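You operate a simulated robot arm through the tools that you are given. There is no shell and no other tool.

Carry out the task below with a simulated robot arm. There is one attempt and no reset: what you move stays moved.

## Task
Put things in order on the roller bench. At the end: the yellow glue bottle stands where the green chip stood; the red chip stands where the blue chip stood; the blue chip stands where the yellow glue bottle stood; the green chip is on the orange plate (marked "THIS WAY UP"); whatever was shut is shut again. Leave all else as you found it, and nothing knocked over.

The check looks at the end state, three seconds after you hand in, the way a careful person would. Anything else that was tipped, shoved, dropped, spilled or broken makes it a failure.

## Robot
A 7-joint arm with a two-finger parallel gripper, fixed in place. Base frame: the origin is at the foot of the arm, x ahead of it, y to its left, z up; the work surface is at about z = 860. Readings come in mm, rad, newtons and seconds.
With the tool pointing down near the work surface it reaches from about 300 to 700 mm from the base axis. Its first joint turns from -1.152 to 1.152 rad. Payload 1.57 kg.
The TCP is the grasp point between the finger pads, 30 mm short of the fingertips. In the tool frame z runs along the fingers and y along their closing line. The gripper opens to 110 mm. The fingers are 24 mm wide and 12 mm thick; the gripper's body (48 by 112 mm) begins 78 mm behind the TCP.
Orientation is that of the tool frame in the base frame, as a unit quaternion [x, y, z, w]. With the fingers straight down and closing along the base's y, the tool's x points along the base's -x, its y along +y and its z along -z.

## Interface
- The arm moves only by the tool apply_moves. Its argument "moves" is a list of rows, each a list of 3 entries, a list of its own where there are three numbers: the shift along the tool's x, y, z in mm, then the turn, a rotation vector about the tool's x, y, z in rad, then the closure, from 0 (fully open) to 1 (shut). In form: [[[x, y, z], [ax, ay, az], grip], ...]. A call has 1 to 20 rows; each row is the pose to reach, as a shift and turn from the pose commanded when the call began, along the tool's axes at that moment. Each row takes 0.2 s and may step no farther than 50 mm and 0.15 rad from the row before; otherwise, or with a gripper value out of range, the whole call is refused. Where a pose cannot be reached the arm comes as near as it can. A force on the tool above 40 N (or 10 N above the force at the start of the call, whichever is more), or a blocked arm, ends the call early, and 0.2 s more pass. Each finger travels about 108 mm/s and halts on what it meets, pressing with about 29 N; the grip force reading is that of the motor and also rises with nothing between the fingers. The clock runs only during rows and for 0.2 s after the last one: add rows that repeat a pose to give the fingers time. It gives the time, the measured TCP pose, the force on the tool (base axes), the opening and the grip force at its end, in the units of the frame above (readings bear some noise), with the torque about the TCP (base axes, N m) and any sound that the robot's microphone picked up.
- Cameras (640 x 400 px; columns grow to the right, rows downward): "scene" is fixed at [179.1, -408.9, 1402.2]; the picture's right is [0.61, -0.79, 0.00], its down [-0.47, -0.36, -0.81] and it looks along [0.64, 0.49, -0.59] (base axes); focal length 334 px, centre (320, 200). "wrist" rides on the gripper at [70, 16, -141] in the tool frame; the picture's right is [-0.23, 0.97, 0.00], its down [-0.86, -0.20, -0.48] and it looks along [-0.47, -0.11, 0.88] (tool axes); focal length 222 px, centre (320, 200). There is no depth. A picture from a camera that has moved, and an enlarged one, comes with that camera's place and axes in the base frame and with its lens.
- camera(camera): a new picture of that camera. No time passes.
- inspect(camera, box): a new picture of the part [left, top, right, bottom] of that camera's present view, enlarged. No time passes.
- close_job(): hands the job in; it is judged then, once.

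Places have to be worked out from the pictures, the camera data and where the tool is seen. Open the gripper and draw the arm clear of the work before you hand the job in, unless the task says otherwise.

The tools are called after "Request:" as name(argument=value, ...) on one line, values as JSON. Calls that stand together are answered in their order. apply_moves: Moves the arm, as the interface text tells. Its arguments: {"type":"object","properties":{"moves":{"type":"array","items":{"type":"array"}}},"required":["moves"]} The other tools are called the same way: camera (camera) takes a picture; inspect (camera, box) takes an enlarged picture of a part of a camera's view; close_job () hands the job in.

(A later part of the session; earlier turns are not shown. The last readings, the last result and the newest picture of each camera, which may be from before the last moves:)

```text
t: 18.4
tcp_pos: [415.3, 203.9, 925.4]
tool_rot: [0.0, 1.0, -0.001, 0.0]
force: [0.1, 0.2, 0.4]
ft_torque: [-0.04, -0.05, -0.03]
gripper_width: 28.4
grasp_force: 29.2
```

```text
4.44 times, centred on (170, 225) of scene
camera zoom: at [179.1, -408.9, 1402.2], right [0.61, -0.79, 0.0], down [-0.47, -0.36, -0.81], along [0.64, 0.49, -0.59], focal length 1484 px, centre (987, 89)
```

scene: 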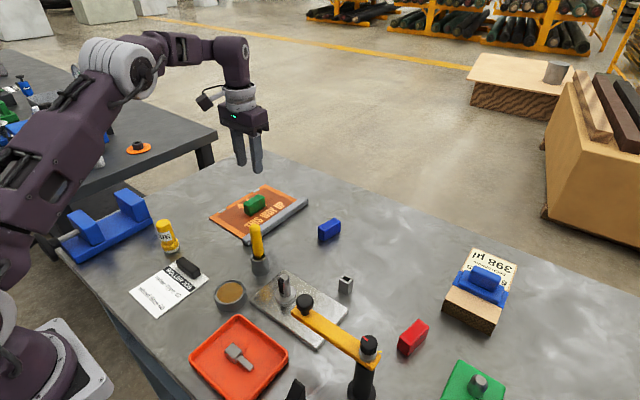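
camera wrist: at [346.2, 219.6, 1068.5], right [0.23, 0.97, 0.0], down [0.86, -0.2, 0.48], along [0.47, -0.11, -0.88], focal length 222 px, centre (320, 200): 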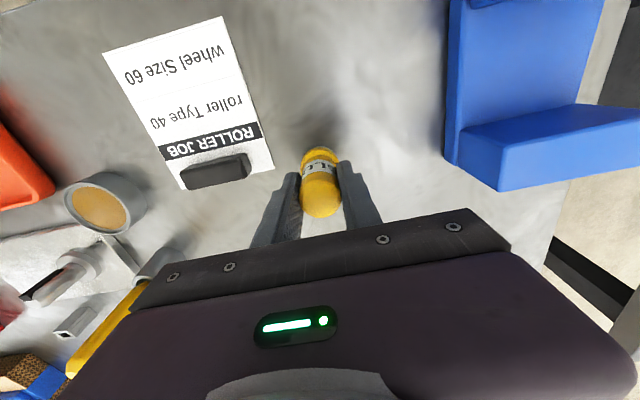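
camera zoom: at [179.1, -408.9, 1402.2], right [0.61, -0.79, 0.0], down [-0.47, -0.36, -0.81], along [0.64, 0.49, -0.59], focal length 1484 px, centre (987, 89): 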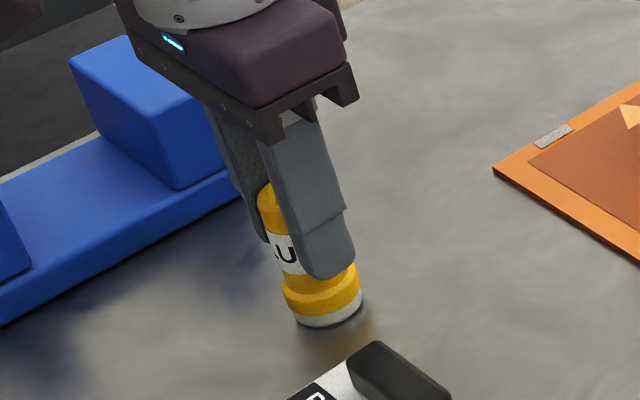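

Bottle gripped at 28.4 mm. I lift it 50 mm, go forward first (clear of the blue vise), then over to where the green chip stood (grip pose +142, +160.5).

Request:
apply_moves(moves=[[[0, 0, -15], [0, 0, 0], 1], [[0, 0, -35], [0, 0, 0], 1], [[0, 0, -50], [0, 0, 0], 1], [[-40, 5, -50], [0, 0, 0], 1], [[-80, 15, -50], [0, 0, 0], 1], [[-110, 45, -50], [0, 0, 0], 1], [[-122, 83, -50], [0, 0, 0], 1], [[-132, 120, -50], [0, 0, 0], 1], [[-142, 155, -50], [0, 0, 0], 1], [[-142, 160.5, -50], [0, 0, 0], 1], [[-142, 160.5, -50], [0, 0, 0], 1]])

Request:
camera(camera="wrist")

Request:
camera(camera="scene")

```text
t: 20.8
tcp_pos: [557.6, 365.7, 975.3]
tool_rot: [0.0, 1.0, 0.0, 0.0]
force: [-0.9, -1.0, -0.5]
ft_torque: [-0.03, 0.01, 0.0]
gripper_width: 28.5
grasp_force: 28.9
```

```text
taken
camera wrist: at [488.2, 380.9, 1117.3], right [0.23, 0.97, 0.0], down [0.86, -0.2, 0.48], along [0.47, -0.11, -0.88], focal length 222 px, centre (320, 200)
```

wrist: 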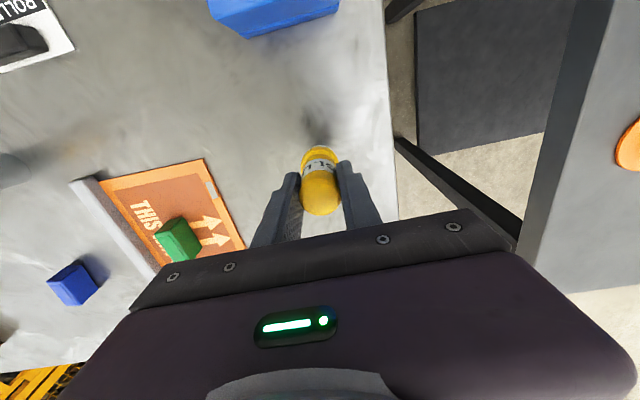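

```text
taken
```

scene: 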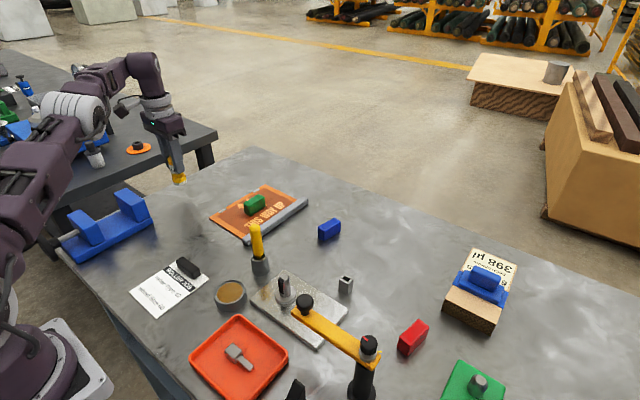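

The bottle hangs above the old green-chip spot. I lower 46 mm, then step for contact.

Request:
apply_moves(moves=[[[0, 0, 25], [0, 0, 0], 1], [[0, 0, 40], [0, 0, 0], 1], [[0, 0, 46], [0, 0, 0], 1], [[0, 0, 46], [0, 0, 0], 1]])

Request:
apply_moves(moves=[[[0, 0, 1.5], [0, 0, 0], 1], [[0, 0, 2.5], [0, 0, 0], 1]])

Request:
apply_moves(moves=[[[0, 0, 1], [0, 0, 0], 1]])

```text
t: 21.8
tcp_pos: [556.8, 365.5, 928.3]
tool_rot: [-0.001, 1.0, -0.001, 0.0]
force: [-2.6, -0.5, 7.9]
ft_torque: [-0.05, 0.17, -0.04]
gripper_width: 28.9
grasp_force: 29.0
```

```text
t: 22.4
tcp_pos: [557.9, 365.2, 928.6]
tool_rot: [0.0, 1.0, 0.0, 0.002]
force: [-1.1, -2.0, 23.5]
ft_torque: [-0.09, 0.0, -0.15]
gripper_width: 28.6
grasp_force: 29.1
```

```text
t: 22.8
tcp_pos: [558.0, 364.1, 926.3]
tool_rot: [0.0, 1.0, 0.001, 0.002]
force: [1.9, 1.2, 23.6]
ft_torque: [0.06, -0.14, -0.14]
gripper_width: 28.5
grasp_force: 29.2
```

Contact came a little earlier than expected and force is ~23 N. I look at the bottle's uprightness before releasing.

Request:
inspect(camera="scene", box=[140, 130, 230, 220])

Request:
inspect(camera="wrist", box=[260, 110, 380, 230])

```text
4.44 times, centred on (185, 175) of scene
camera zoom: at [178.7, -409.2, 1402.2], right [0.61, -0.79, 0.0], down [-0.46, -0.36, -0.81], along [0.64, 0.49, -0.59], focal length 1484 px, centre (920, 311)
```

zoom: 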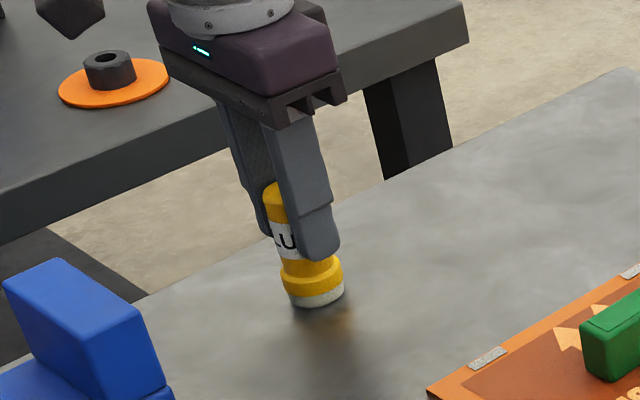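

```text
3.33 times, centred on (320, 170) of wrist
camera zoom: at [488.4, 380.5, 1069.0], right [0.23, 0.97, 0.0], down [0.85, -0.2, 0.48], along [0.47, -0.11, -0.88], focal length 740 px, centre (320, 300)
```

zoom: 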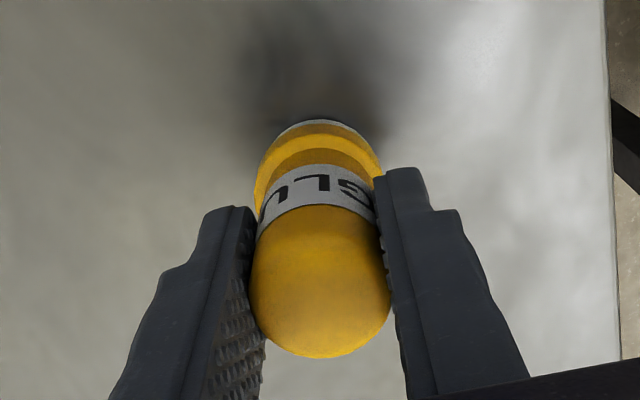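

The bottle looks upright. I relieve the vertical load slightly, then open in small steps so that it settles on its base.

Request:
apply_moves(moves=[[[0, 0, -0.7], [0, 0, 0], 1], [[0, 0, -1.2], [0, 0, 0], 1]])

Request:
inspect(camera="scene", box=[150, 140, 220, 210])

```text
t: 23.4
tcp_pos: [556.3, 365.0, 925.6]
tool_rot: [0.0, 1.0, 0.0, -0.001]
force: [1.7, 1.0, 7.5]
ft_torque: [0.1, -0.36, 0.0]
gripper_width: 28.2
grasp_force: 28.9
```

```text
5.71 times, centred on (185, 175) of scene
camera zoom: at [179.0, -409.0, 1402.2], right [0.61, -0.79, 0.0], down [-0.47, -0.36, -0.81], along [0.64, 0.49, -0.59], focal length 1908 px, centre (1091, 343)
```

zoom: 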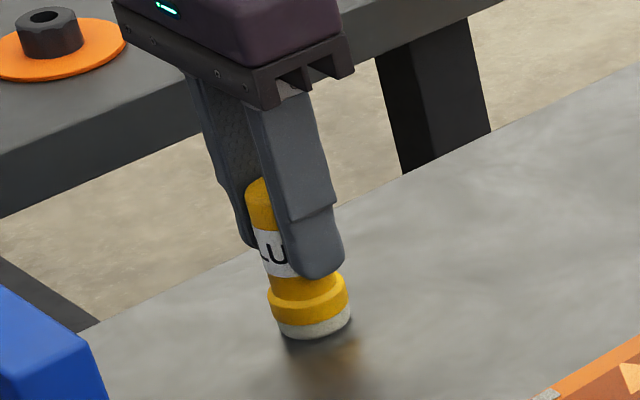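

Load is down to ~7 N. I open slowly to just past the body width, then wait and check.

Request:
apply_moves(moves=[[[0, 0, 0], [0, 0, 0], 0.73], [[0, 0, 0], [0, 0, 0], 0.71], [[0, 0, 0], [0, 0, 0], 0.69], [[0, 0, 0], [0, 0, 0], 0.69]])

Request:
inspect(camera="scene", box=[150, 140, 220, 210])

Request:
inspect(camera="wrist", box=[260, 110, 380, 230])

```text
t: 24.4
tcp_pos: [557.1, 364.7, 927.7]
tool_rot: [-0.001, 1.0, 0.0, 0.0]
force: [0.3, 0.6, 0.0]
ft_torque: [-0.02, 0.04, 0.0]
gripper_width: 34.2
grasp_force: 0.0
```

```text
5.71 times, centred on (185, 175) of scene
camera zoom: at [179.1, -408.9, 1402.2], right [0.61, -0.79, 0.0], down [-0.47, -0.36, -0.81], along [0.64, 0.49, -0.59], focal length 1908 px, centre (1091, 343)
```

zoom: 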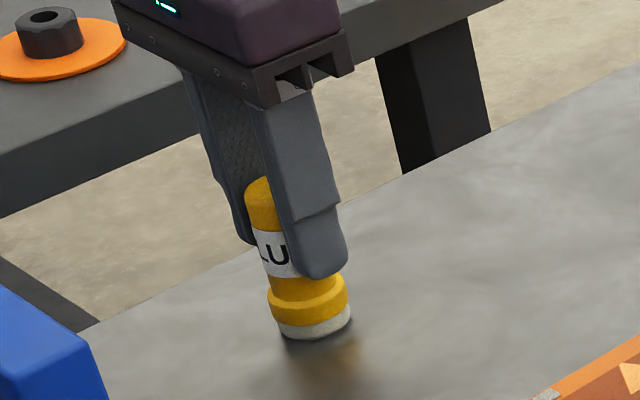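

```text
3.33 times, centred on (320, 170) of wrist
camera zoom: at [488.3, 380.6, 1069.9], right [0.23, 0.97, 0.0], down [0.86, -0.2, 0.48], along [0.47, -0.11, -0.88], focal length 740 px, centre (320, 300)
```

zoom: 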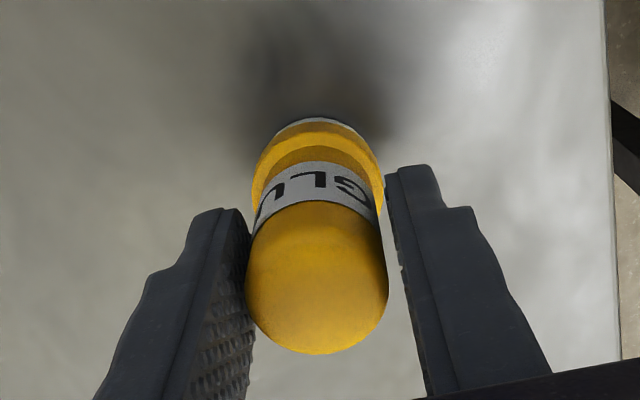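

The bottle stands freely. I open fully and rise straight up clear of it.

Request:
apply_moves(moves=[[[0, 0, 0], [0, 0, 0], 0.5], [[0, 0, 0], [0, 0, 0], 0.3], [[0, 0, 0], [0, 0, 0], 0.2], [[0, 0, -30], [0, 0, 0], 0.2], [[0, 0, -60], [0, 0, 0], 0.2], [[10, -20, -90], [0, 0, 0], 0.2], [[10, -20, -90], [0, 0, 0], 0.2]])

Request:
camera(camera="wrist")

Request:
camera(camera="scene")

```text
t: 26.0
tcp_pos: [547.9, 345.5, 1016.6]
tool_rot: [0.0, 1.0, -0.001, -0.001]
force: [-0.2, -0.1, -0.1]
ft_torque: [-0.03, 0.01, 0.0]
gripper_width: 88.2
grasp_force: 0.0
```

```text
taken
camera wrist: at [478.8, 361.2, 1159.7], right [0.23, 0.97, 0.0], down [0.85, -0.2, 0.48], along [0.47, -0.11, -0.88], focal length 222 px, centre (320, 200)
```

wrist: 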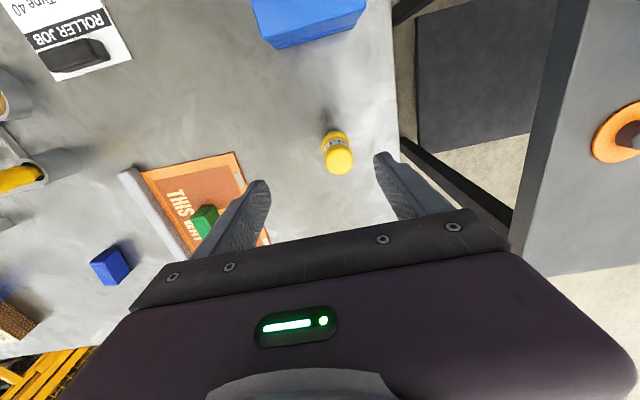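

```text
taken
```

scene: 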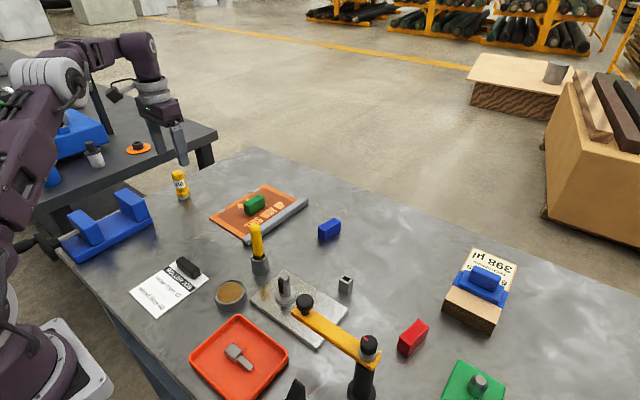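

The bottle stands upright. I verify its position with a zoomed view, and also zoom on the blue chip in the scene.

Request:
inspect(camera="wrist", box=[300, 110, 380, 190])

Request:
inspect(camera="wrist", box=[80, 230, 150, 300])

```text
5.00 times, centred on (340, 150) of wrist
camera zoom: at [478.8, 361.2, 1159.7], right [0.23, 0.97, 0.0], down [0.85, -0.2, 0.48], along [0.47, -0.11, -0.88], focal length 1111 px, centre (220, 450)
```

zoom: 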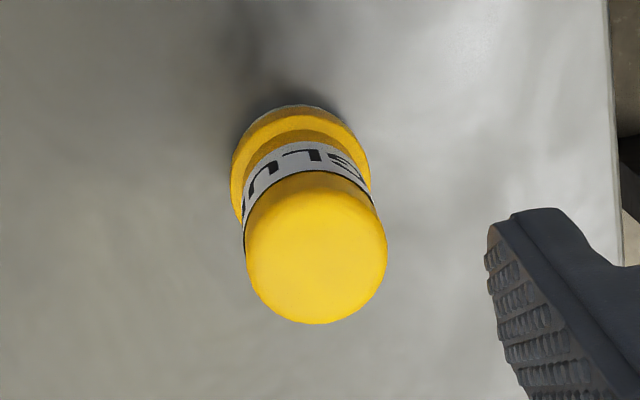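

```text
5.71 times, centred on (115, 265) of wrist
camera zoom: at [478.8, 361.2, 1159.7], right [0.23, 0.97, 0.0], down [0.85, -0.2, 0.48], along [0.47, -0.11, -0.88], focal length 1269 px, centre (1491, -171)
```

zoom: 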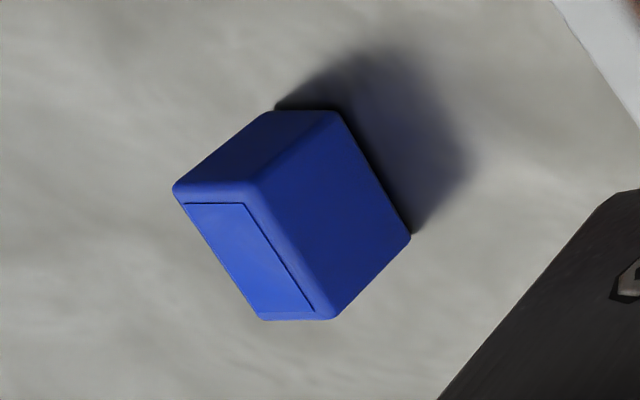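

The bottle's base is at (557, 364), matching the green chip's old place. Now I swing over to the blue chip to see it from above.

Request:
apply_moves(moves=[[[-11.3, -45, 2], [0, 0, 0], 0.2], [[-22.6, -90, 4], [0, 0, 0], 0.2], [[-33.9, -135, 6], [0, 0, 0], 0.2], [[-45.2, -180, 8], [0, 0, 0], 0.2], [[-56.5, -225, 10], [0, 0, 0], 0.2], [[-67.8, -270, 12], [0, 0, 0], 0.2], [[-79.1, -315, 14], [0, 0, 0], 0.2], [[-90.4, -360, 16], [0, 0, 0], 0.2], [[-102, -405, 17], [0, 0, 0], 0.2], [[-102, -405, 17], [0, 0, 0], 0.2]])

Request:
camera(camera="wrist")

Request:
camera(camera="scene")

```text
t: 28.2
tcp_pos: [649.1, -62.3, 1000.8]
tool_rot: [0.0, 1.0, 0.0, 0.0]
force: [-0.1, 0.4, 0.6]
ft_torque: [0.03, -0.02, 0.0]
gripper_width: 88.2
grasp_force: 0.1
```

```text
taken
camera wrist: at [580.9, -45.9, 1143.0], right [0.23, 0.97, 0.0], down [0.86, -0.2, 0.48], along [0.47, -0.11, -0.88], focal length 222 px, centre (320, 200)
```

wrist: 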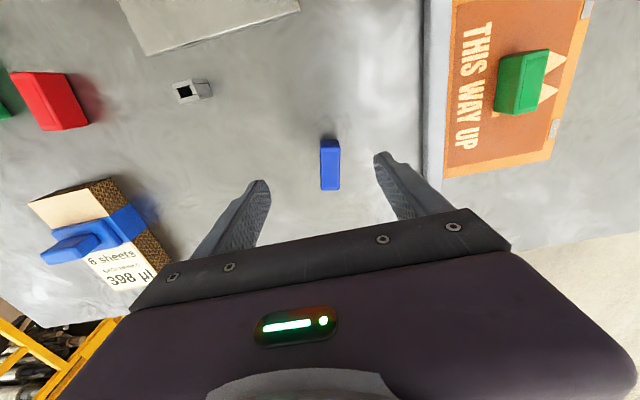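

```text
taken
```

scene: 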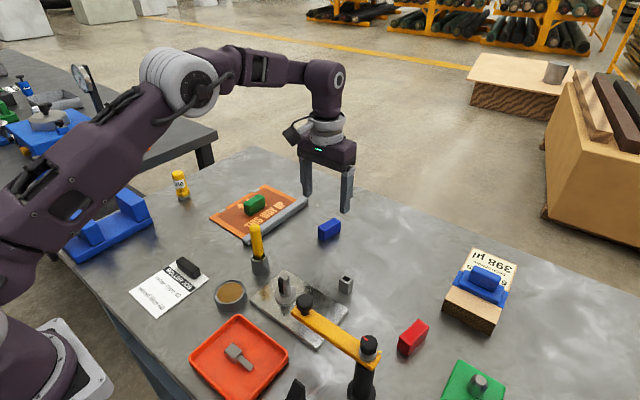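

Request:
inspect(camera="wrist", box=[290, 125, 370, 205])

Request:
inspect(camera="wrist", box=[0, 40, 200, 180])

Request:
inspect(camera="wrist", box=[480, 30, 580, 140])

```text
5.00 times, centred on (330, 165) of wrist
camera zoom: at [580.9, -45.9, 1143.0], right [0.23, 0.97, 0.0], down [0.86, -0.2, 0.48], along [0.47, -0.11, -0.88], focal length 1111 px, centre (270, 375)
```

zoom: 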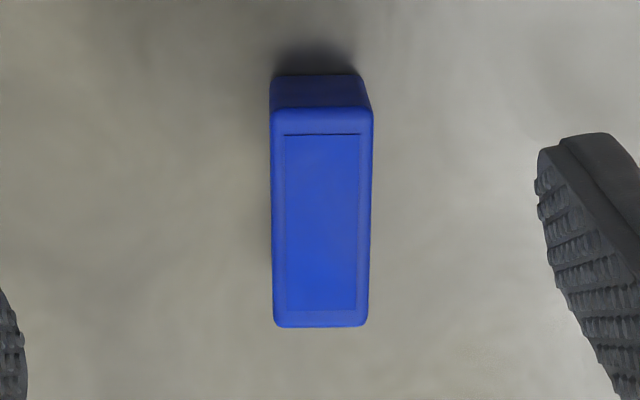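

```text
2.86 times, centred on (100, 110) of wrist
camera zoom: at [580.9, -45.9, 1143.0], right [0.23, 0.97, 0.0], down [0.86, -0.2, 0.48], along [0.47, -0.11, -0.88], focal length 635 px, centre (949, 457)
```

zoom: 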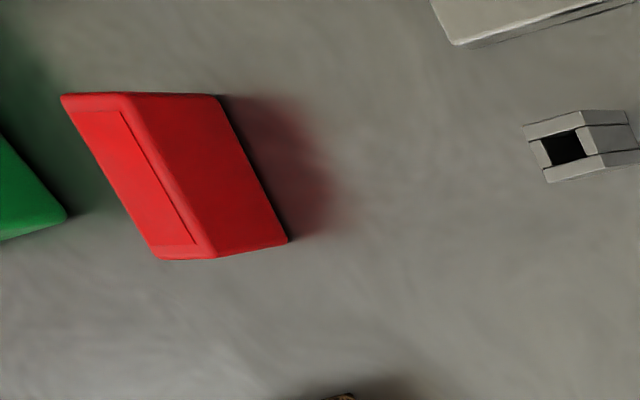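

```text
3.64 times, centred on (530, 85) of wrist
camera zoom: at [580.9, -45.9, 1143.0], right [0.23, 0.97, 0.0], down [0.86, -0.2, 0.48], along [0.47, -0.11, -0.88], focal length 808 px, centre (-444, 618)
```

zoom: 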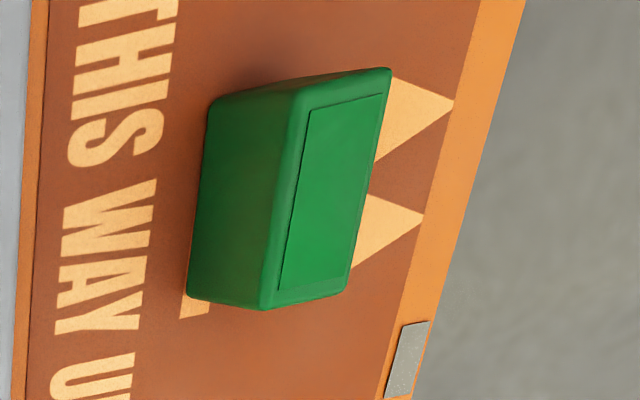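

The blue chip's top gives a centre near (677, -56.5) with its long side turned about -0.234 rad from x. I turn the tool to match and go down to just above it.

Request:
apply_moves(moves=[[[-9, 2, 22], [0, 0, 0.12], 0.2], [[-18, 4, 45], [0, 0, 0.234], 0.2], [[-27.8, 5, 68], [0, 0, 0.234], 0.2], [[-27.8, 5, 68], [0, 0, 0.234], 0.2]])

Request:
camera(camera="wrist")

Request:
inspect(camera="scene", box=[280, 150, 380, 260])

```text
t: 29.2
tcp_pos: [676.0, -55.8, 932.1]
tool_rot: [0.117, 0.993, 0.0, 0.0]
force: [0.0, -0.6, -1.1]
ft_torque: [0.0, -0.01, 0.04]
gripper_width: 88.0
grasp_force: 0.1
```

```text
taken
camera wrist: at [614.1, -23.8, 1074.3], right [0.45, 0.89, 0.0], down [0.79, -0.39, 0.48], along [0.43, -0.21, -0.88], focal length 222 px, centre (320, 200)
```

wrist: 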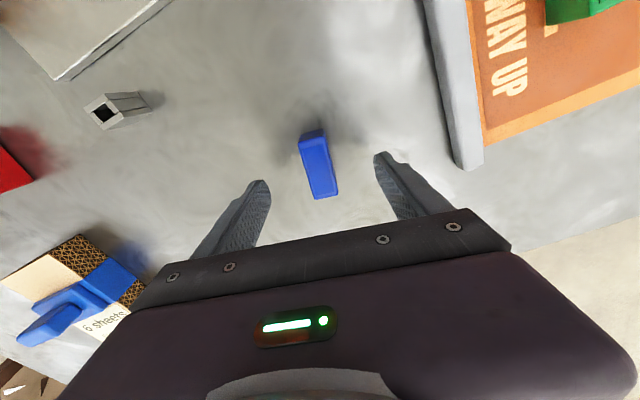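

```text
3.64 times, centred on (330, 205) of scene
camera zoom: at [179.1, -408.9, 1402.2], right [0.61, -0.79, 0.0], down [-0.47, -0.36, -0.81], along [0.64, 0.49, -0.59], focal length 1214 px, centre (284, 182)
```

zoom: 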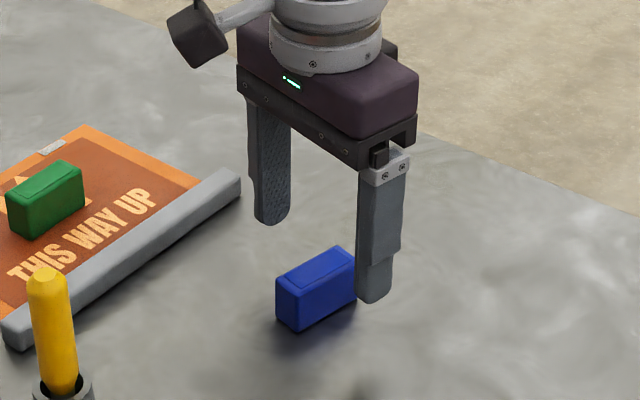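

The rotation matches the chip. A zoom to refine the centring before the final descent.

Request:
inspect(camera="wrist", box=[270, 110, 370, 210])

```text
4.00 times, centred on (320, 160) of wrist
camera zoom: at [614.1, -23.8, 1074.3], right [0.45, 0.89, 0.0], down [0.79, -0.39, 0.48], along [0.43, -0.21, -0.88], focal length 888 px, centre (320, 360)
```

zoom: 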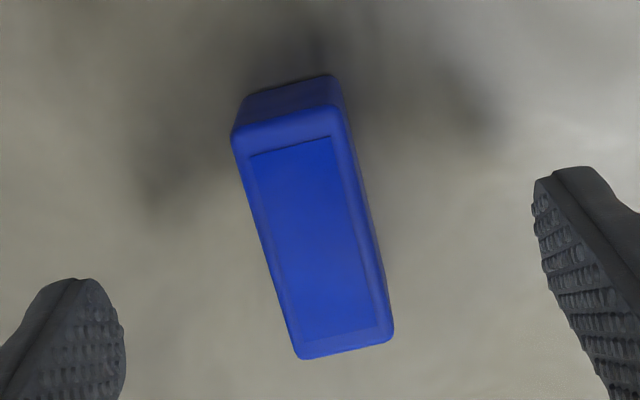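

Blue chip centre resolves to (677, -56), and the TCP is right above it. I descend to z≈895 and close.

Request:
apply_moves(moves=[[[0, 0, 20], [0, 0, 0], 0.2], [[0, 0, 36], [0, 0, 0], 0.2], [[0, 0, 36], [0, 0, 0], 0.2]])

Request:
camera(camera="wrist")

```text
t: 30.0
tcp_pos: [677.4, -56.2, 896.2]
tool_rot: [0.117, 0.993, 0.0, 0.0]
force: [-1.0, 0.3, -0.3]
ft_torque: [-0.02, -0.02, 0.04]
gripper_width: 87.9
grasp_force: 0.0
```

```text
taken
camera wrist: at [613.7, -23.8, 1038.5], right [0.45, 0.89, 0.0], down [0.79, -0.39, 0.48], along [0.43, -0.21, -0.88], focal length 222 px, centre (320, 200)
```

wrist: 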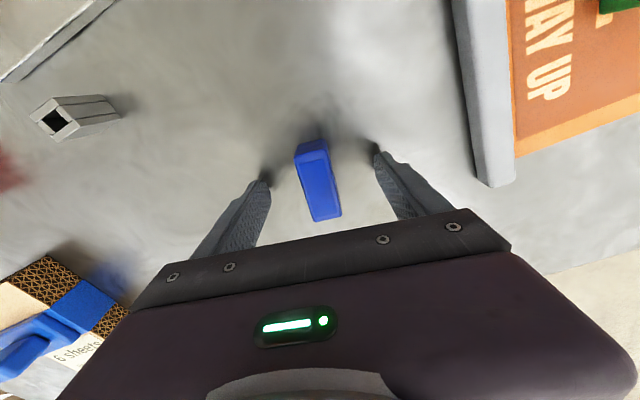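

Chip is centred between the fingers and aligned; I close on it.

Request:
apply_moves(moves=[[[0, 0, 0], [0, 0, 0], 0.5], [[0, 0, 0], [0, 0, 0], 0.75], [[0, 0, 0], [0, 0, 0], 0.9], [[0, 0, 0], [0, 0, 0], 1], [[0, 0, 0], [0, 0, 0], 1]])

Request:
camera(camera="wrist")

```text
t: 31.2
tcp_pos: [677.0, -54.7, 896.0]
tool_rot: [0.117, 0.993, 0.0, -0.001]
force: [-0.7, 0.4, 0.0]
ft_torque: [-0.03, 0.03, 0.01]
gripper_width: 23.0
grasp_force: 29.1
```

```text
taken
camera wrist: at [613.7, -23.8, 1038.6], right [0.45, 0.89, 0.0], down [0.79, -0.39, 0.48], along [0.43, -0.21, -0.88], focal length 222 px, centre (320, 200)
```

wrist: 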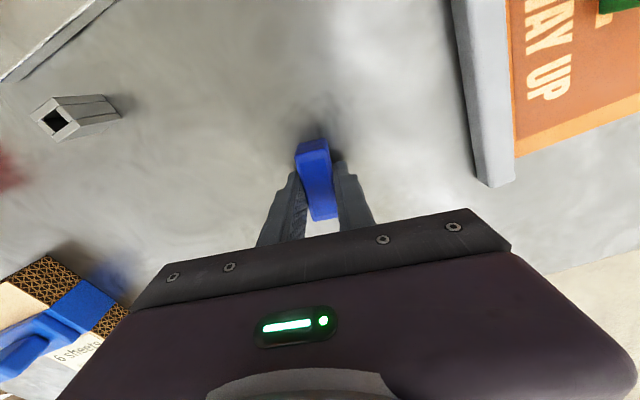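

Blue chip held at 23.0 mm. I lift 90 mm and carry it to where the bottle stood, turning the tool back to square on the way.

Request:
apply_moves(moves=[[[0, 0, -15], [0, 0, 0], 1], [[0, 0, -45], [0, 0, 0], 1], [[0, 0, -85], [0, 0, 0], 1], [[39.3, 24, -90], [0, 0, 0], 1], [[78.7, 47.9, -90], [0, 0, -0.05], 1], [[118, 71.9, -90], [0, 0, -0.1], 1], [[157.4, 95.8, -90], [0, 0, -0.15], 1], [[196.7, 119.8, -90], [0, 0, -0.2], 1], [[236.1, 143.8, -90], [0, 0, -0.234], 1], [[275.4, 167.7, -90], [0, 0, -0.234], 1], [[314.8, 191.7, -90], [0, 0, -0.234], 1], [[314.8, 191.7, -90], [0, 0, -0.234], 1]])

Request:
camera(camera="wrist")

Request:
camera(camera="scene")

```text
t: 33.8
tcp_pos: [415.2, 202.9, 985.4]
tool_rot: [0.0, 1.0, 0.0, 0.0]
force: [-0.2, 0.7, -0.5]
ft_torque: [0.0, 0.0, 0.01]
gripper_width: 22.8
grasp_force: 29.1
```

```text
taken
camera wrist: at [346.6, 219.0, 1128.0], right [0.23, 0.97, 0.0], down [0.86, -0.2, 0.48], along [0.47, -0.11, -0.88], focal length 222 px, centre (320, 200)
```

wrist: 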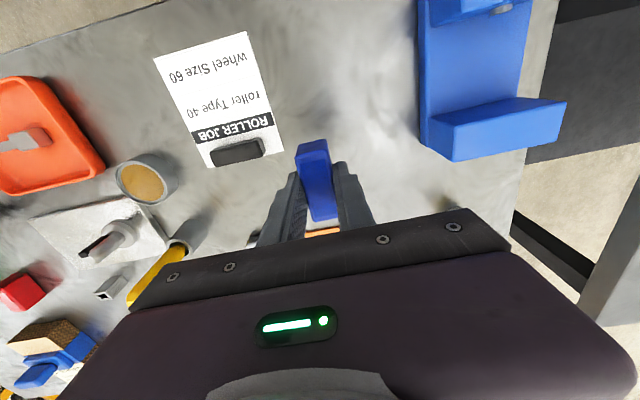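

```text
taken
```

scene: 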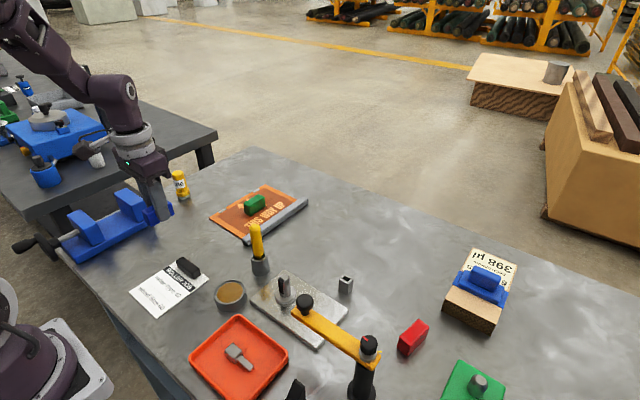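

The chip is above the bottle's old spot (415, 204). I lower to about 7 mm above the bench, then feel for contact.

Request:
apply_moves(moves=[[[0, 0, 35], [0, 0, 0], 1], [[0, 0, 70], [0, 0, 0], 1], [[0, 0, 83], [0, 0, 0], 1], [[0, 0, 83], [0, 0, 0], 1]])

```text
t: 34.8
tcp_pos: [413.6, 203.4, 902.9]
tool_rot: [0.001, 1.0, 0.0, 0.0]
force: [0.2, 0.2, 0.3]
ft_torque: [-0.02, 0.0, 0.0]
gripper_width: 22.8
grasp_force: 29.1
```

No contact at z≈902.7. I step down 4 mm, then read the force.

Request:
apply_moves(moves=[[[0, 0, 2], [0, 0, 0], 1], [[0, 0, 4], [0, 0, 0], 1]])

```text
t: 35.4
tcp_pos: [414.0, 203.6, 898.5]
tool_rot: [0.0, 1.0, 0.0, 0.0]
force: [-0.2, -0.3, 0.2]
ft_torque: [-0.02, -0.03, 0.01]
gripper_width: 22.8
grasp_force: 28.7
```

Still free at z≈898.5; I continue with small steps.

Request:
apply_moves(moves=[[[0, 0, 1], [0, 0, 0], 1], [[0, 0, 1.5], [0, 0, 0], 1]])

```text
t: 36.0
tcp_pos: [414.4, 203.3, 897.3]
tool_rot: [0.0, 1.0, 0.0, 0.0]
force: [-0.3, -0.5, -0.6]
ft_torque: [0.02, 0.0, -0.01]
gripper_width: 22.7
grasp_force: 28.8
```

Not touching yet (z≈897); another millimetre.

Request:
apply_moves(moves=[[[0, 0, 1], [0, 0, 0], 1]])

```text
t: 36.4
tcp_pos: [415.1, 203.1, 896.6]
tool_rot: [0.0, 1.0, 0.0, 0.0]
force: [-0.5, 0.2, 0.3]
ft_torque: [-0.01, -0.01, 0.02]
gripper_width: 22.8
grasp_force: 29.1
```

Still no contact; another 0.8 mm.

Request:
apply_moves(moves=[[[0, 0, 0.8], [0, 0, 0], 1]])

```text
t: 36.8
tcp_pos: [414.4, 204.3, 896.2]
tool_rot: [0.0, 1.0, 0.0, 0.001]
force: [-0.9, -2.4, 6.1]
ft_torque: [-0.03, -0.01, 0.0]
gripper_width: 22.6
grasp_force: 29.4
```

Contact at 6 N. I open to ~50 mm, then rise straight up.

Request:
apply_moves(moves=[[[0, 0, 0], [0, 0, 0], 0.75], [[0, 0, 0], [0, 0, 0], 0.65], [[0, 0, 0], [0, 0, 0], 0.55], [[0, 0, -10], [0, 0, 0], 0.55], [[0, 0, -40], [0, 0, 0], 0.55], [[0, 0, -85], [0, 0, 0], 0.4], [[0, 0, -130], [0, 0, 0], 0.2], [[0, 0, -130], [0, 0, 0], 0.2]])

Request:
camera(camera="wrist")

Request:
camera(camera="scene")

```text
t: 38.6
tcp_pos: [415.3, 203.7, 1027.5]
tool_rot: [0.0, 1.0, 0.0, -0.001]
force: [0.3, 0.9, -0.7]
ft_torque: [0.03, 0.0, 0.01]
gripper_width: 87.9
grasp_force: 0.0
```

```text
taken
camera wrist: at [346.1, 219.8, 1169.6], right [0.23, 0.97, 0.0], down [0.86, -0.2, 0.48], along [0.47, -0.11, -0.88], focal length 222 px, centre (320, 200)
```

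wrist: 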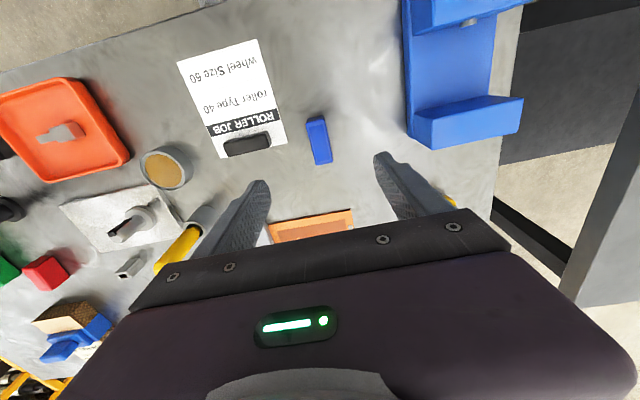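

```text
taken
```

scene: 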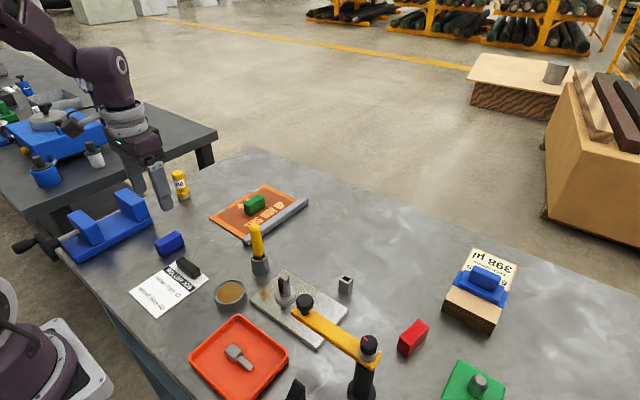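

The blue chip stands on the bottle's old spot. Now I travel in a wide arc (clear of the tall yellow handle) to view the red chip from above, narrowing the fingers to ~55 mm because of the green block nearby.

Request:
apply_moves(moves=[[[-35, -32, 0], [0, 0, 0], 0.3], [[-70, -64, 0], [0, 0, 0], 0.4], [[-105, -96, 0], [0, 0, 0], 0.5], [[-138, -129, 0], [0, 0, 0], 0.5], [[-165, -168, 0], [0, 0, 0], 0.5], [[-187, -210, 0], [0, 0, 0], 0.5], [[-200, -256, 0], [0, 0, 0], 0.5], [[-202, -304, 0], [0, 0, 0], 0.5], [[-197, -351, 0], [0, 0, 0], 0.5], [[-188, -397, 0], [0, 0, 0], 0.5], [[-175, -442, 0], [0, 0, 0], 0.5], [[-159, -486, 0], [0, 0, 0], 0.5], [[-143, -526, 0], [0, 0, 0], 0.5], [[-143, -526, 0], [0, 0, 0], 0.5]])

Request:
camera(camera="wrist")

Request:
camera(camera="scene")

```text
t: 41.6
tcp_pos: [557.1, -321.5, 1025.6]
tool_rot: [0.0, 1.0, 0.0, 0.0]
force: [0.1, 0.5, 0.4]
ft_torque: [0.02, 0.0, -0.01]
gripper_width: 55.0
grasp_force: 0.1
```

```text
taken
camera wrist: at [488.7, -306.5, 1167.6], right [0.23, 0.97, 0.0], down [0.86, -0.2, 0.48], along [0.47, -0.11, -0.88], focal length 222 px, centre (320, 200)
```

wrist: 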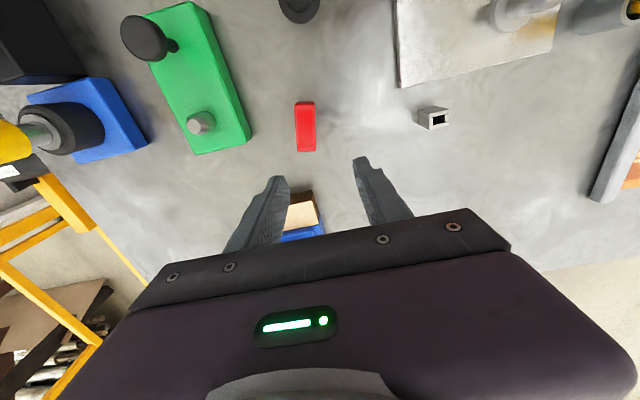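

```text
taken
```

scene: 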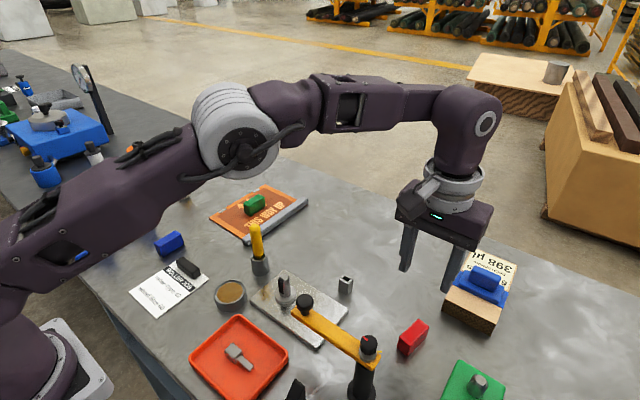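

Request:
inspect(camera="wrist", box=[270, 90, 340, 160])

Request:
inspect(camera="wrist", box=[100, 0, 340, 170])

```text
5.71 times, centred on (305, 125) of wrist
camera zoom: at [488.7, -306.5, 1167.6], right [0.23, 0.97, 0.0], down [0.86, -0.2, 0.48], along [0.47, -0.11, -0.88], focal length 1269 px, centre (406, 629)
```

zoom: 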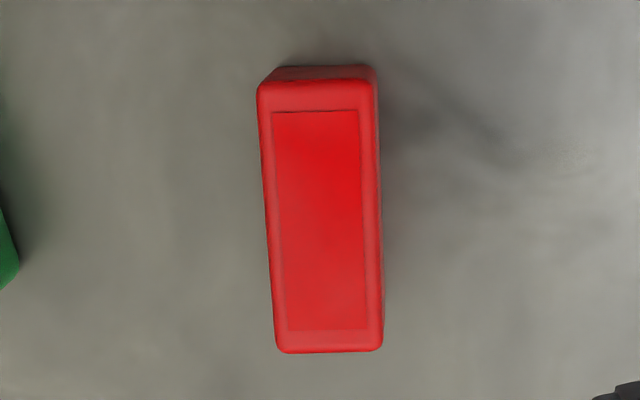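

```text
2.35 times, centred on (220, 85) of wrist
camera zoom: at [488.7, -306.5, 1167.6], right [0.23, 0.97, 0.0], down [0.86, -0.2, 0.48], along [0.47, -0.11, -0.88], focal length 523 px, centre (555, 471)
```

zoom: 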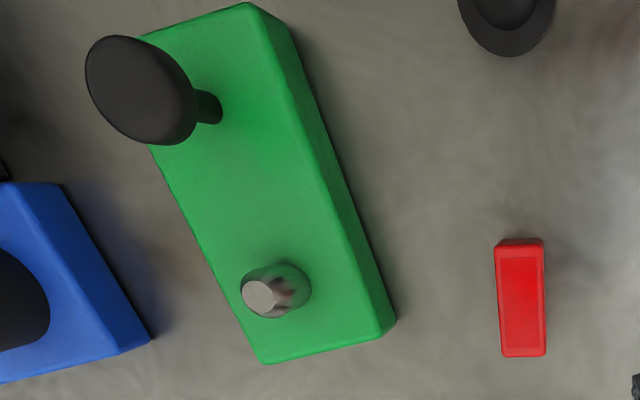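

The red chip is at about (537.6, -335.8), turned about -0.205 rad. I rotate, align above it and come down to just over its top.

Request:
apply_moves(moves=[[[7, -5, 25], [0, 0, 0.1], 0.5], [[14, -10, 55], [0, 0, 0.205], 0.5], [[20.4, -13.8, 90], [0, 0, 0.205], 0.5], [[20.4, -13.8, 90], [0, 0, 0.205], 0.5]])

Request:
camera(camera="wrist")

Request:
inspect(camera="wrist", box=[270, 110, 370, 210])

Request:
camera(camera="scene")

```text
t: 42.6
tcp_pos: [537.4, -336.8, 935.4]
tool_rot: [0.102, 0.995, 0.0, 0.0]
force: [0.2, 0.2, 0.8]
ft_torque: [0.0, -0.02, 0.03]
gripper_width: 55.0
grasp_force: 0.2
```

```text
taken
camera wrist: at [473.9, -306.2, 1077.3], right [0.42, 0.91, 0.0], down [0.8, -0.37, 0.48], along [0.43, -0.2, -0.88], focal length 222 px, centre (320, 200)
```

wrist: 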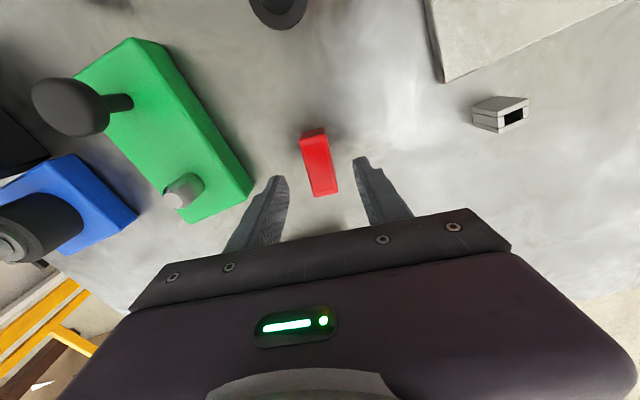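

```text
4.00 times, centred on (320, 160) of wrist
camera zoom: at [473.9, -306.2, 1077.3], right [0.42, 0.91, 0.0], down [0.8, -0.37, 0.48], along [0.43, -0.2, -0.88], focal length 888 px, centre (320, 360)
```

zoom: 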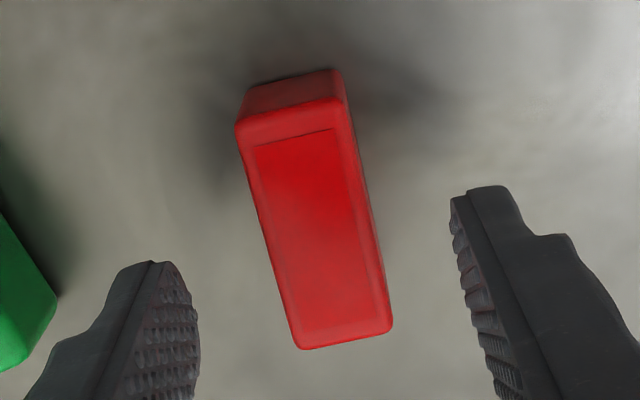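

```text
taken
```

scene: 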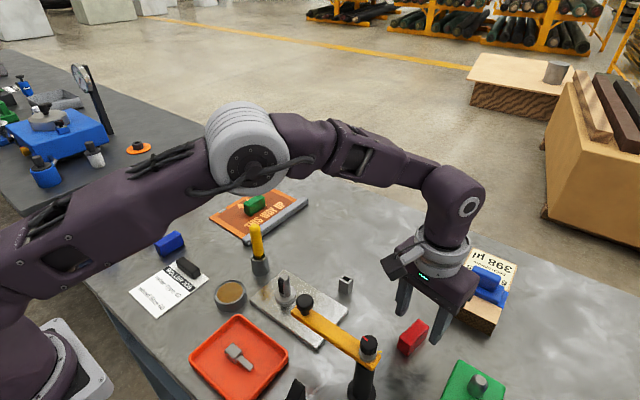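

Centred within about a millimetre at (537, -336). I go down to z≈896 and close on the red chip.

Request:
apply_moves(moves=[[[0, 0, 20], [0, 0, 0], 0.5], [[0, 0, 39.5], [0, 0, 0], 0.5], [[0, 0, 39.5], [0, 0, 0], 0.5]])

Request:
apply_moves(moves=[[[0, 0, 0], [0, 0, 0], 0.7], [[0, 0, 0], [0, 0, 0], 0.85], [[0, 0, 0], [0, 0, 0], 1], [[0, 0, 0], [0, 0, 0], 1]])

Request:
camera(camera="wrist")

```text
t: 43.4
tcp_pos: [537.8, -335.6, 895.3]
tool_rot: [0.103, 0.995, 0.0, 0.0]
force: [-0.1, 1.0, -0.6]
ft_torque: [0.01, 0.01, 0.02]
gripper_width: 55.3
grasp_force: 0.0
```

```text
t: 44.4
tcp_pos: [537.1, -334.9, 895.7]
tool_rot: [0.103, 0.995, 0.0, 0.001]
force: [0.3, 0.7, 0.0]
ft_torque: [0.0, 0.01, -0.03]
gripper_width: 22.7
grasp_force: 28.8
```

```text
taken
camera wrist: at [473.4, -305.8, 1038.2], right [0.42, 0.91, 0.0], down [0.8, -0.37, 0.48], along [0.43, -0.2, -0.88], focal length 222 px, centre (320, 200)
```

wrist: 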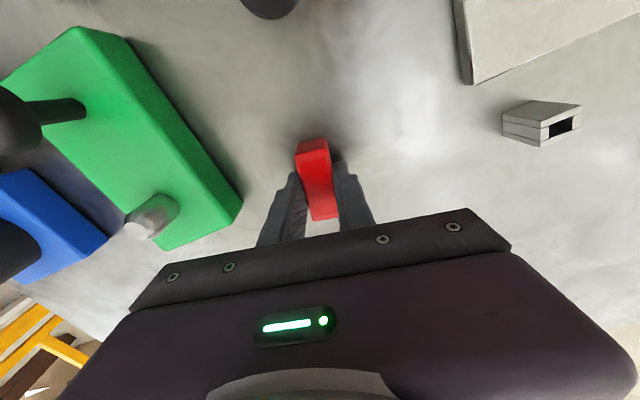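

Red chip held at 22.7 mm. I lift 70 mm and carry it to where the blue chip stood (677, -56), turning slightly to the blue chip's former heading.

Request:
apply_moves(moves=[[[0, 0, -15], [0, 0, 0], 1], [[0, 0, -45], [0, 0, 0], 1], [[0, 0, -70], [0, 0, 0], 1], [[-11.4, 43.2, -70], [0, 0, 0], 1], [[-22.9, 86.5, -70], [0, 0, 0], 1], [[-34.3, 129.7, -70], [0, 0, 0.01], 1], [[-45.7, 172.9, -70], [0, 0, 0.02], 1], [[-57.1, 216.1, -70], [0, 0, 0.02], 1], [[-68.6, 259.4, -70], [0, 0, 0.02], 1], [[-80, 302.6, -70], [0, 0, 0.02], 1], [[-80, 302.6, -70], [0, 0, 0.02], 1]])

Request:
camera(camera="wrist")

Request:
camera(camera="scene")

```text
t: 46.8
tcp_pos: [678.5, -55.3, 966.7]
tool_rot: [0.112, 0.994, 0.0, 0.001]
force: [1.0, 0.0, -0.1]
ft_torque: [-0.04, 0.0, 0.0]
gripper_width: 22.9
grasp_force: 28.7
```

```text
taken
camera wrist: at [614.6, -24.7, 1109.0], right [0.44, 0.9, 0.0], down [0.79, -0.39, 0.48], along [0.43, -0.21, -0.88], focal length 222 px, centre (320, 200)
```

wrist: 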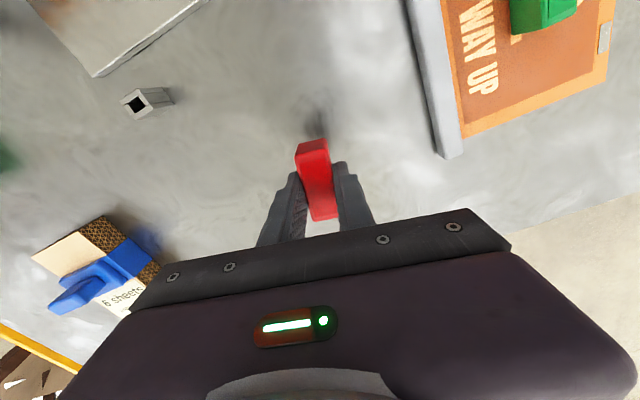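

```text
taken
```

scene: 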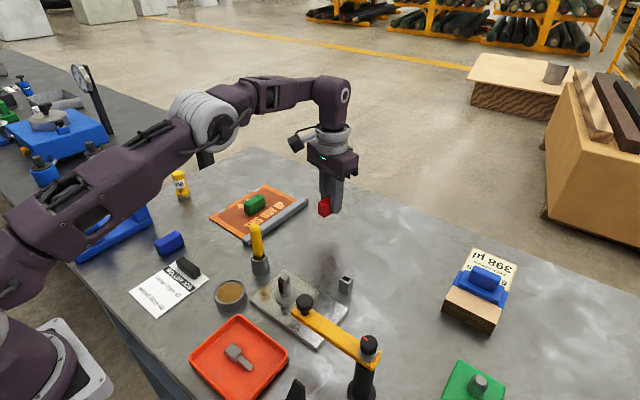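

It's over the target (≈677.5, -55.5). I lower to about 5 mm above the bench.

Request:
apply_moves(moves=[[[0, 0, 30], [0, 0, 0], 1], [[0, 0, 55], [0, 0, 0], 1], [[0, 0, 65], [0, 0, 0], 1], [[0, 0, 65], [0, 0, 0], 1]])

```text
t: 47.8
tcp_pos: [678.5, -55.0, 902.2]
tool_rot: [0.113, 0.994, 0.0, 0.0]
force: [0.5, -0.3, -0.2]
ft_torque: [-0.03, -0.01, -0.02]
gripper_width: 23.0
grasp_force: 28.9
```

No contact yet; I step down 3 mm and read the force.

Request:
apply_moves(moves=[[[0, 0, 2], [0, 0, 0], 1], [[0, 0, 3], [0, 0, 0], 1]])

```text
t: 48.4
tcp_pos: [678.0, -54.8, 897.5]
tool_rot: [0.112, 0.994, 0.0, 0.0]
force: [-0.3, 0.9, -0.6]
ft_torque: [0.02, 0.03, -0.04]
gripper_width: 22.5
grasp_force: 29.0
```

Still free at z≈898; another 1.2 mm.

Request:
apply_moves(moves=[[[0, 0, 1.2], [0, 0, 0], 1]])

```text
t: 48.8
tcp_pos: [678.6, -54.8, 897.9]
tool_rot: [0.112, 0.994, 0.0, 0.0]
force: [0.1, 0.0, -1.1]
ft_torque: [0.01, -0.02, -0.01]
gripper_width: 22.8
grasp_force: 28.6
```

Continuing 1 mm lower.

Request:
apply_moves(moves=[[[0, 0, 1], [0, 0, 0], 1]])

```text
t: 49.2
tcp_pos: [678.1, -55.6, 895.8]
tool_rot: [0.112, 0.994, 0.001, -0.001]
force: [-0.1, -0.4, -0.6]
ft_torque: [-0.02, 0.01, 0.01]
gripper_width: 22.5
grasp_force: 28.9
```

Another 0.8 mm.

Request:
apply_moves(moves=[[[0, 0, 0.8], [0, 0, 0], 1]])

```text
t: 49.6
tcp_pos: [677.1, -55.4, 895.2]
tool_rot: [0.112, 0.994, 0.0, 0.0]
force: [-0.7, 1.1, 5.0]
ft_torque: [0.03, 0.05, -0.01]
gripper_width: 22.9
grasp_force: 29.2
```

Contact at 5 N. I open to ~50 mm and rise straight up.

Request:
apply_moves(moves=[[[0, 0, 0], [0, 0, 0], 0.75], [[0, 0, 0], [0, 0, 0], 0.65], [[0, 0, 0], [0, 0, 0], 0.55], [[0, 0, -10], [0, 0, 0], 0.55], [[0, 0, -40], [0, 0, 0], 0.55], [[0, 0, -80], [0, 0, 0], 0.55], [[30, 0, -120], [0, 0, -0.1], 0.55], [[60, 0, -150], [0, 0, -0.225], 0.55], [[60, 0, -150], [0, 0, -0.225], 0.55]])

Request:
camera(camera="wrist")

Request:
camera(camera="scene")

```text
t: 51.6
tcp_pos: [619.9, -41.4, 1046.5]
tool_rot: [0.0, 1.0, 0.0, -0.001]
force: [0.9, 0.4, 1.2]
ft_torque: [0.05, 0.02, 0.0]
gripper_width: 49.5
grasp_force: 0.1
```

```text
taken
camera wrist: at [551.1, -26.5, 1188.4], right [0.23, 0.97, 0.0], down [0.86, -0.2, 0.48], along [0.47, -0.11, -0.88], focal length 222 px, centre (320, 200)
```

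wrist: 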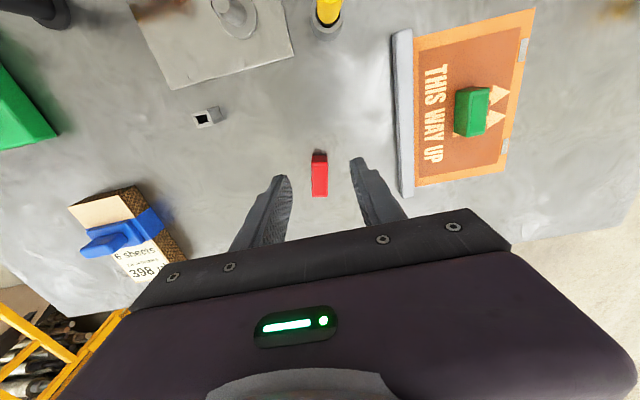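

```text
taken
```

scene: 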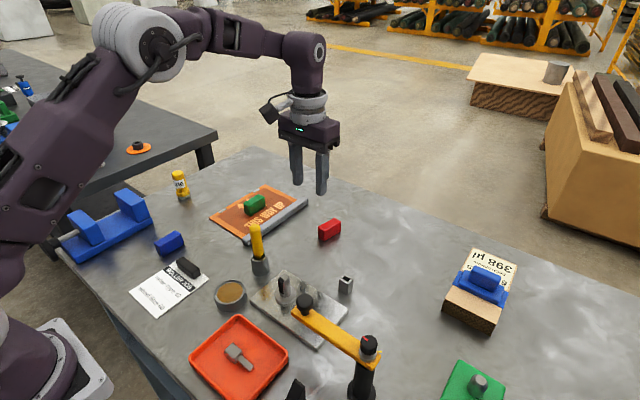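

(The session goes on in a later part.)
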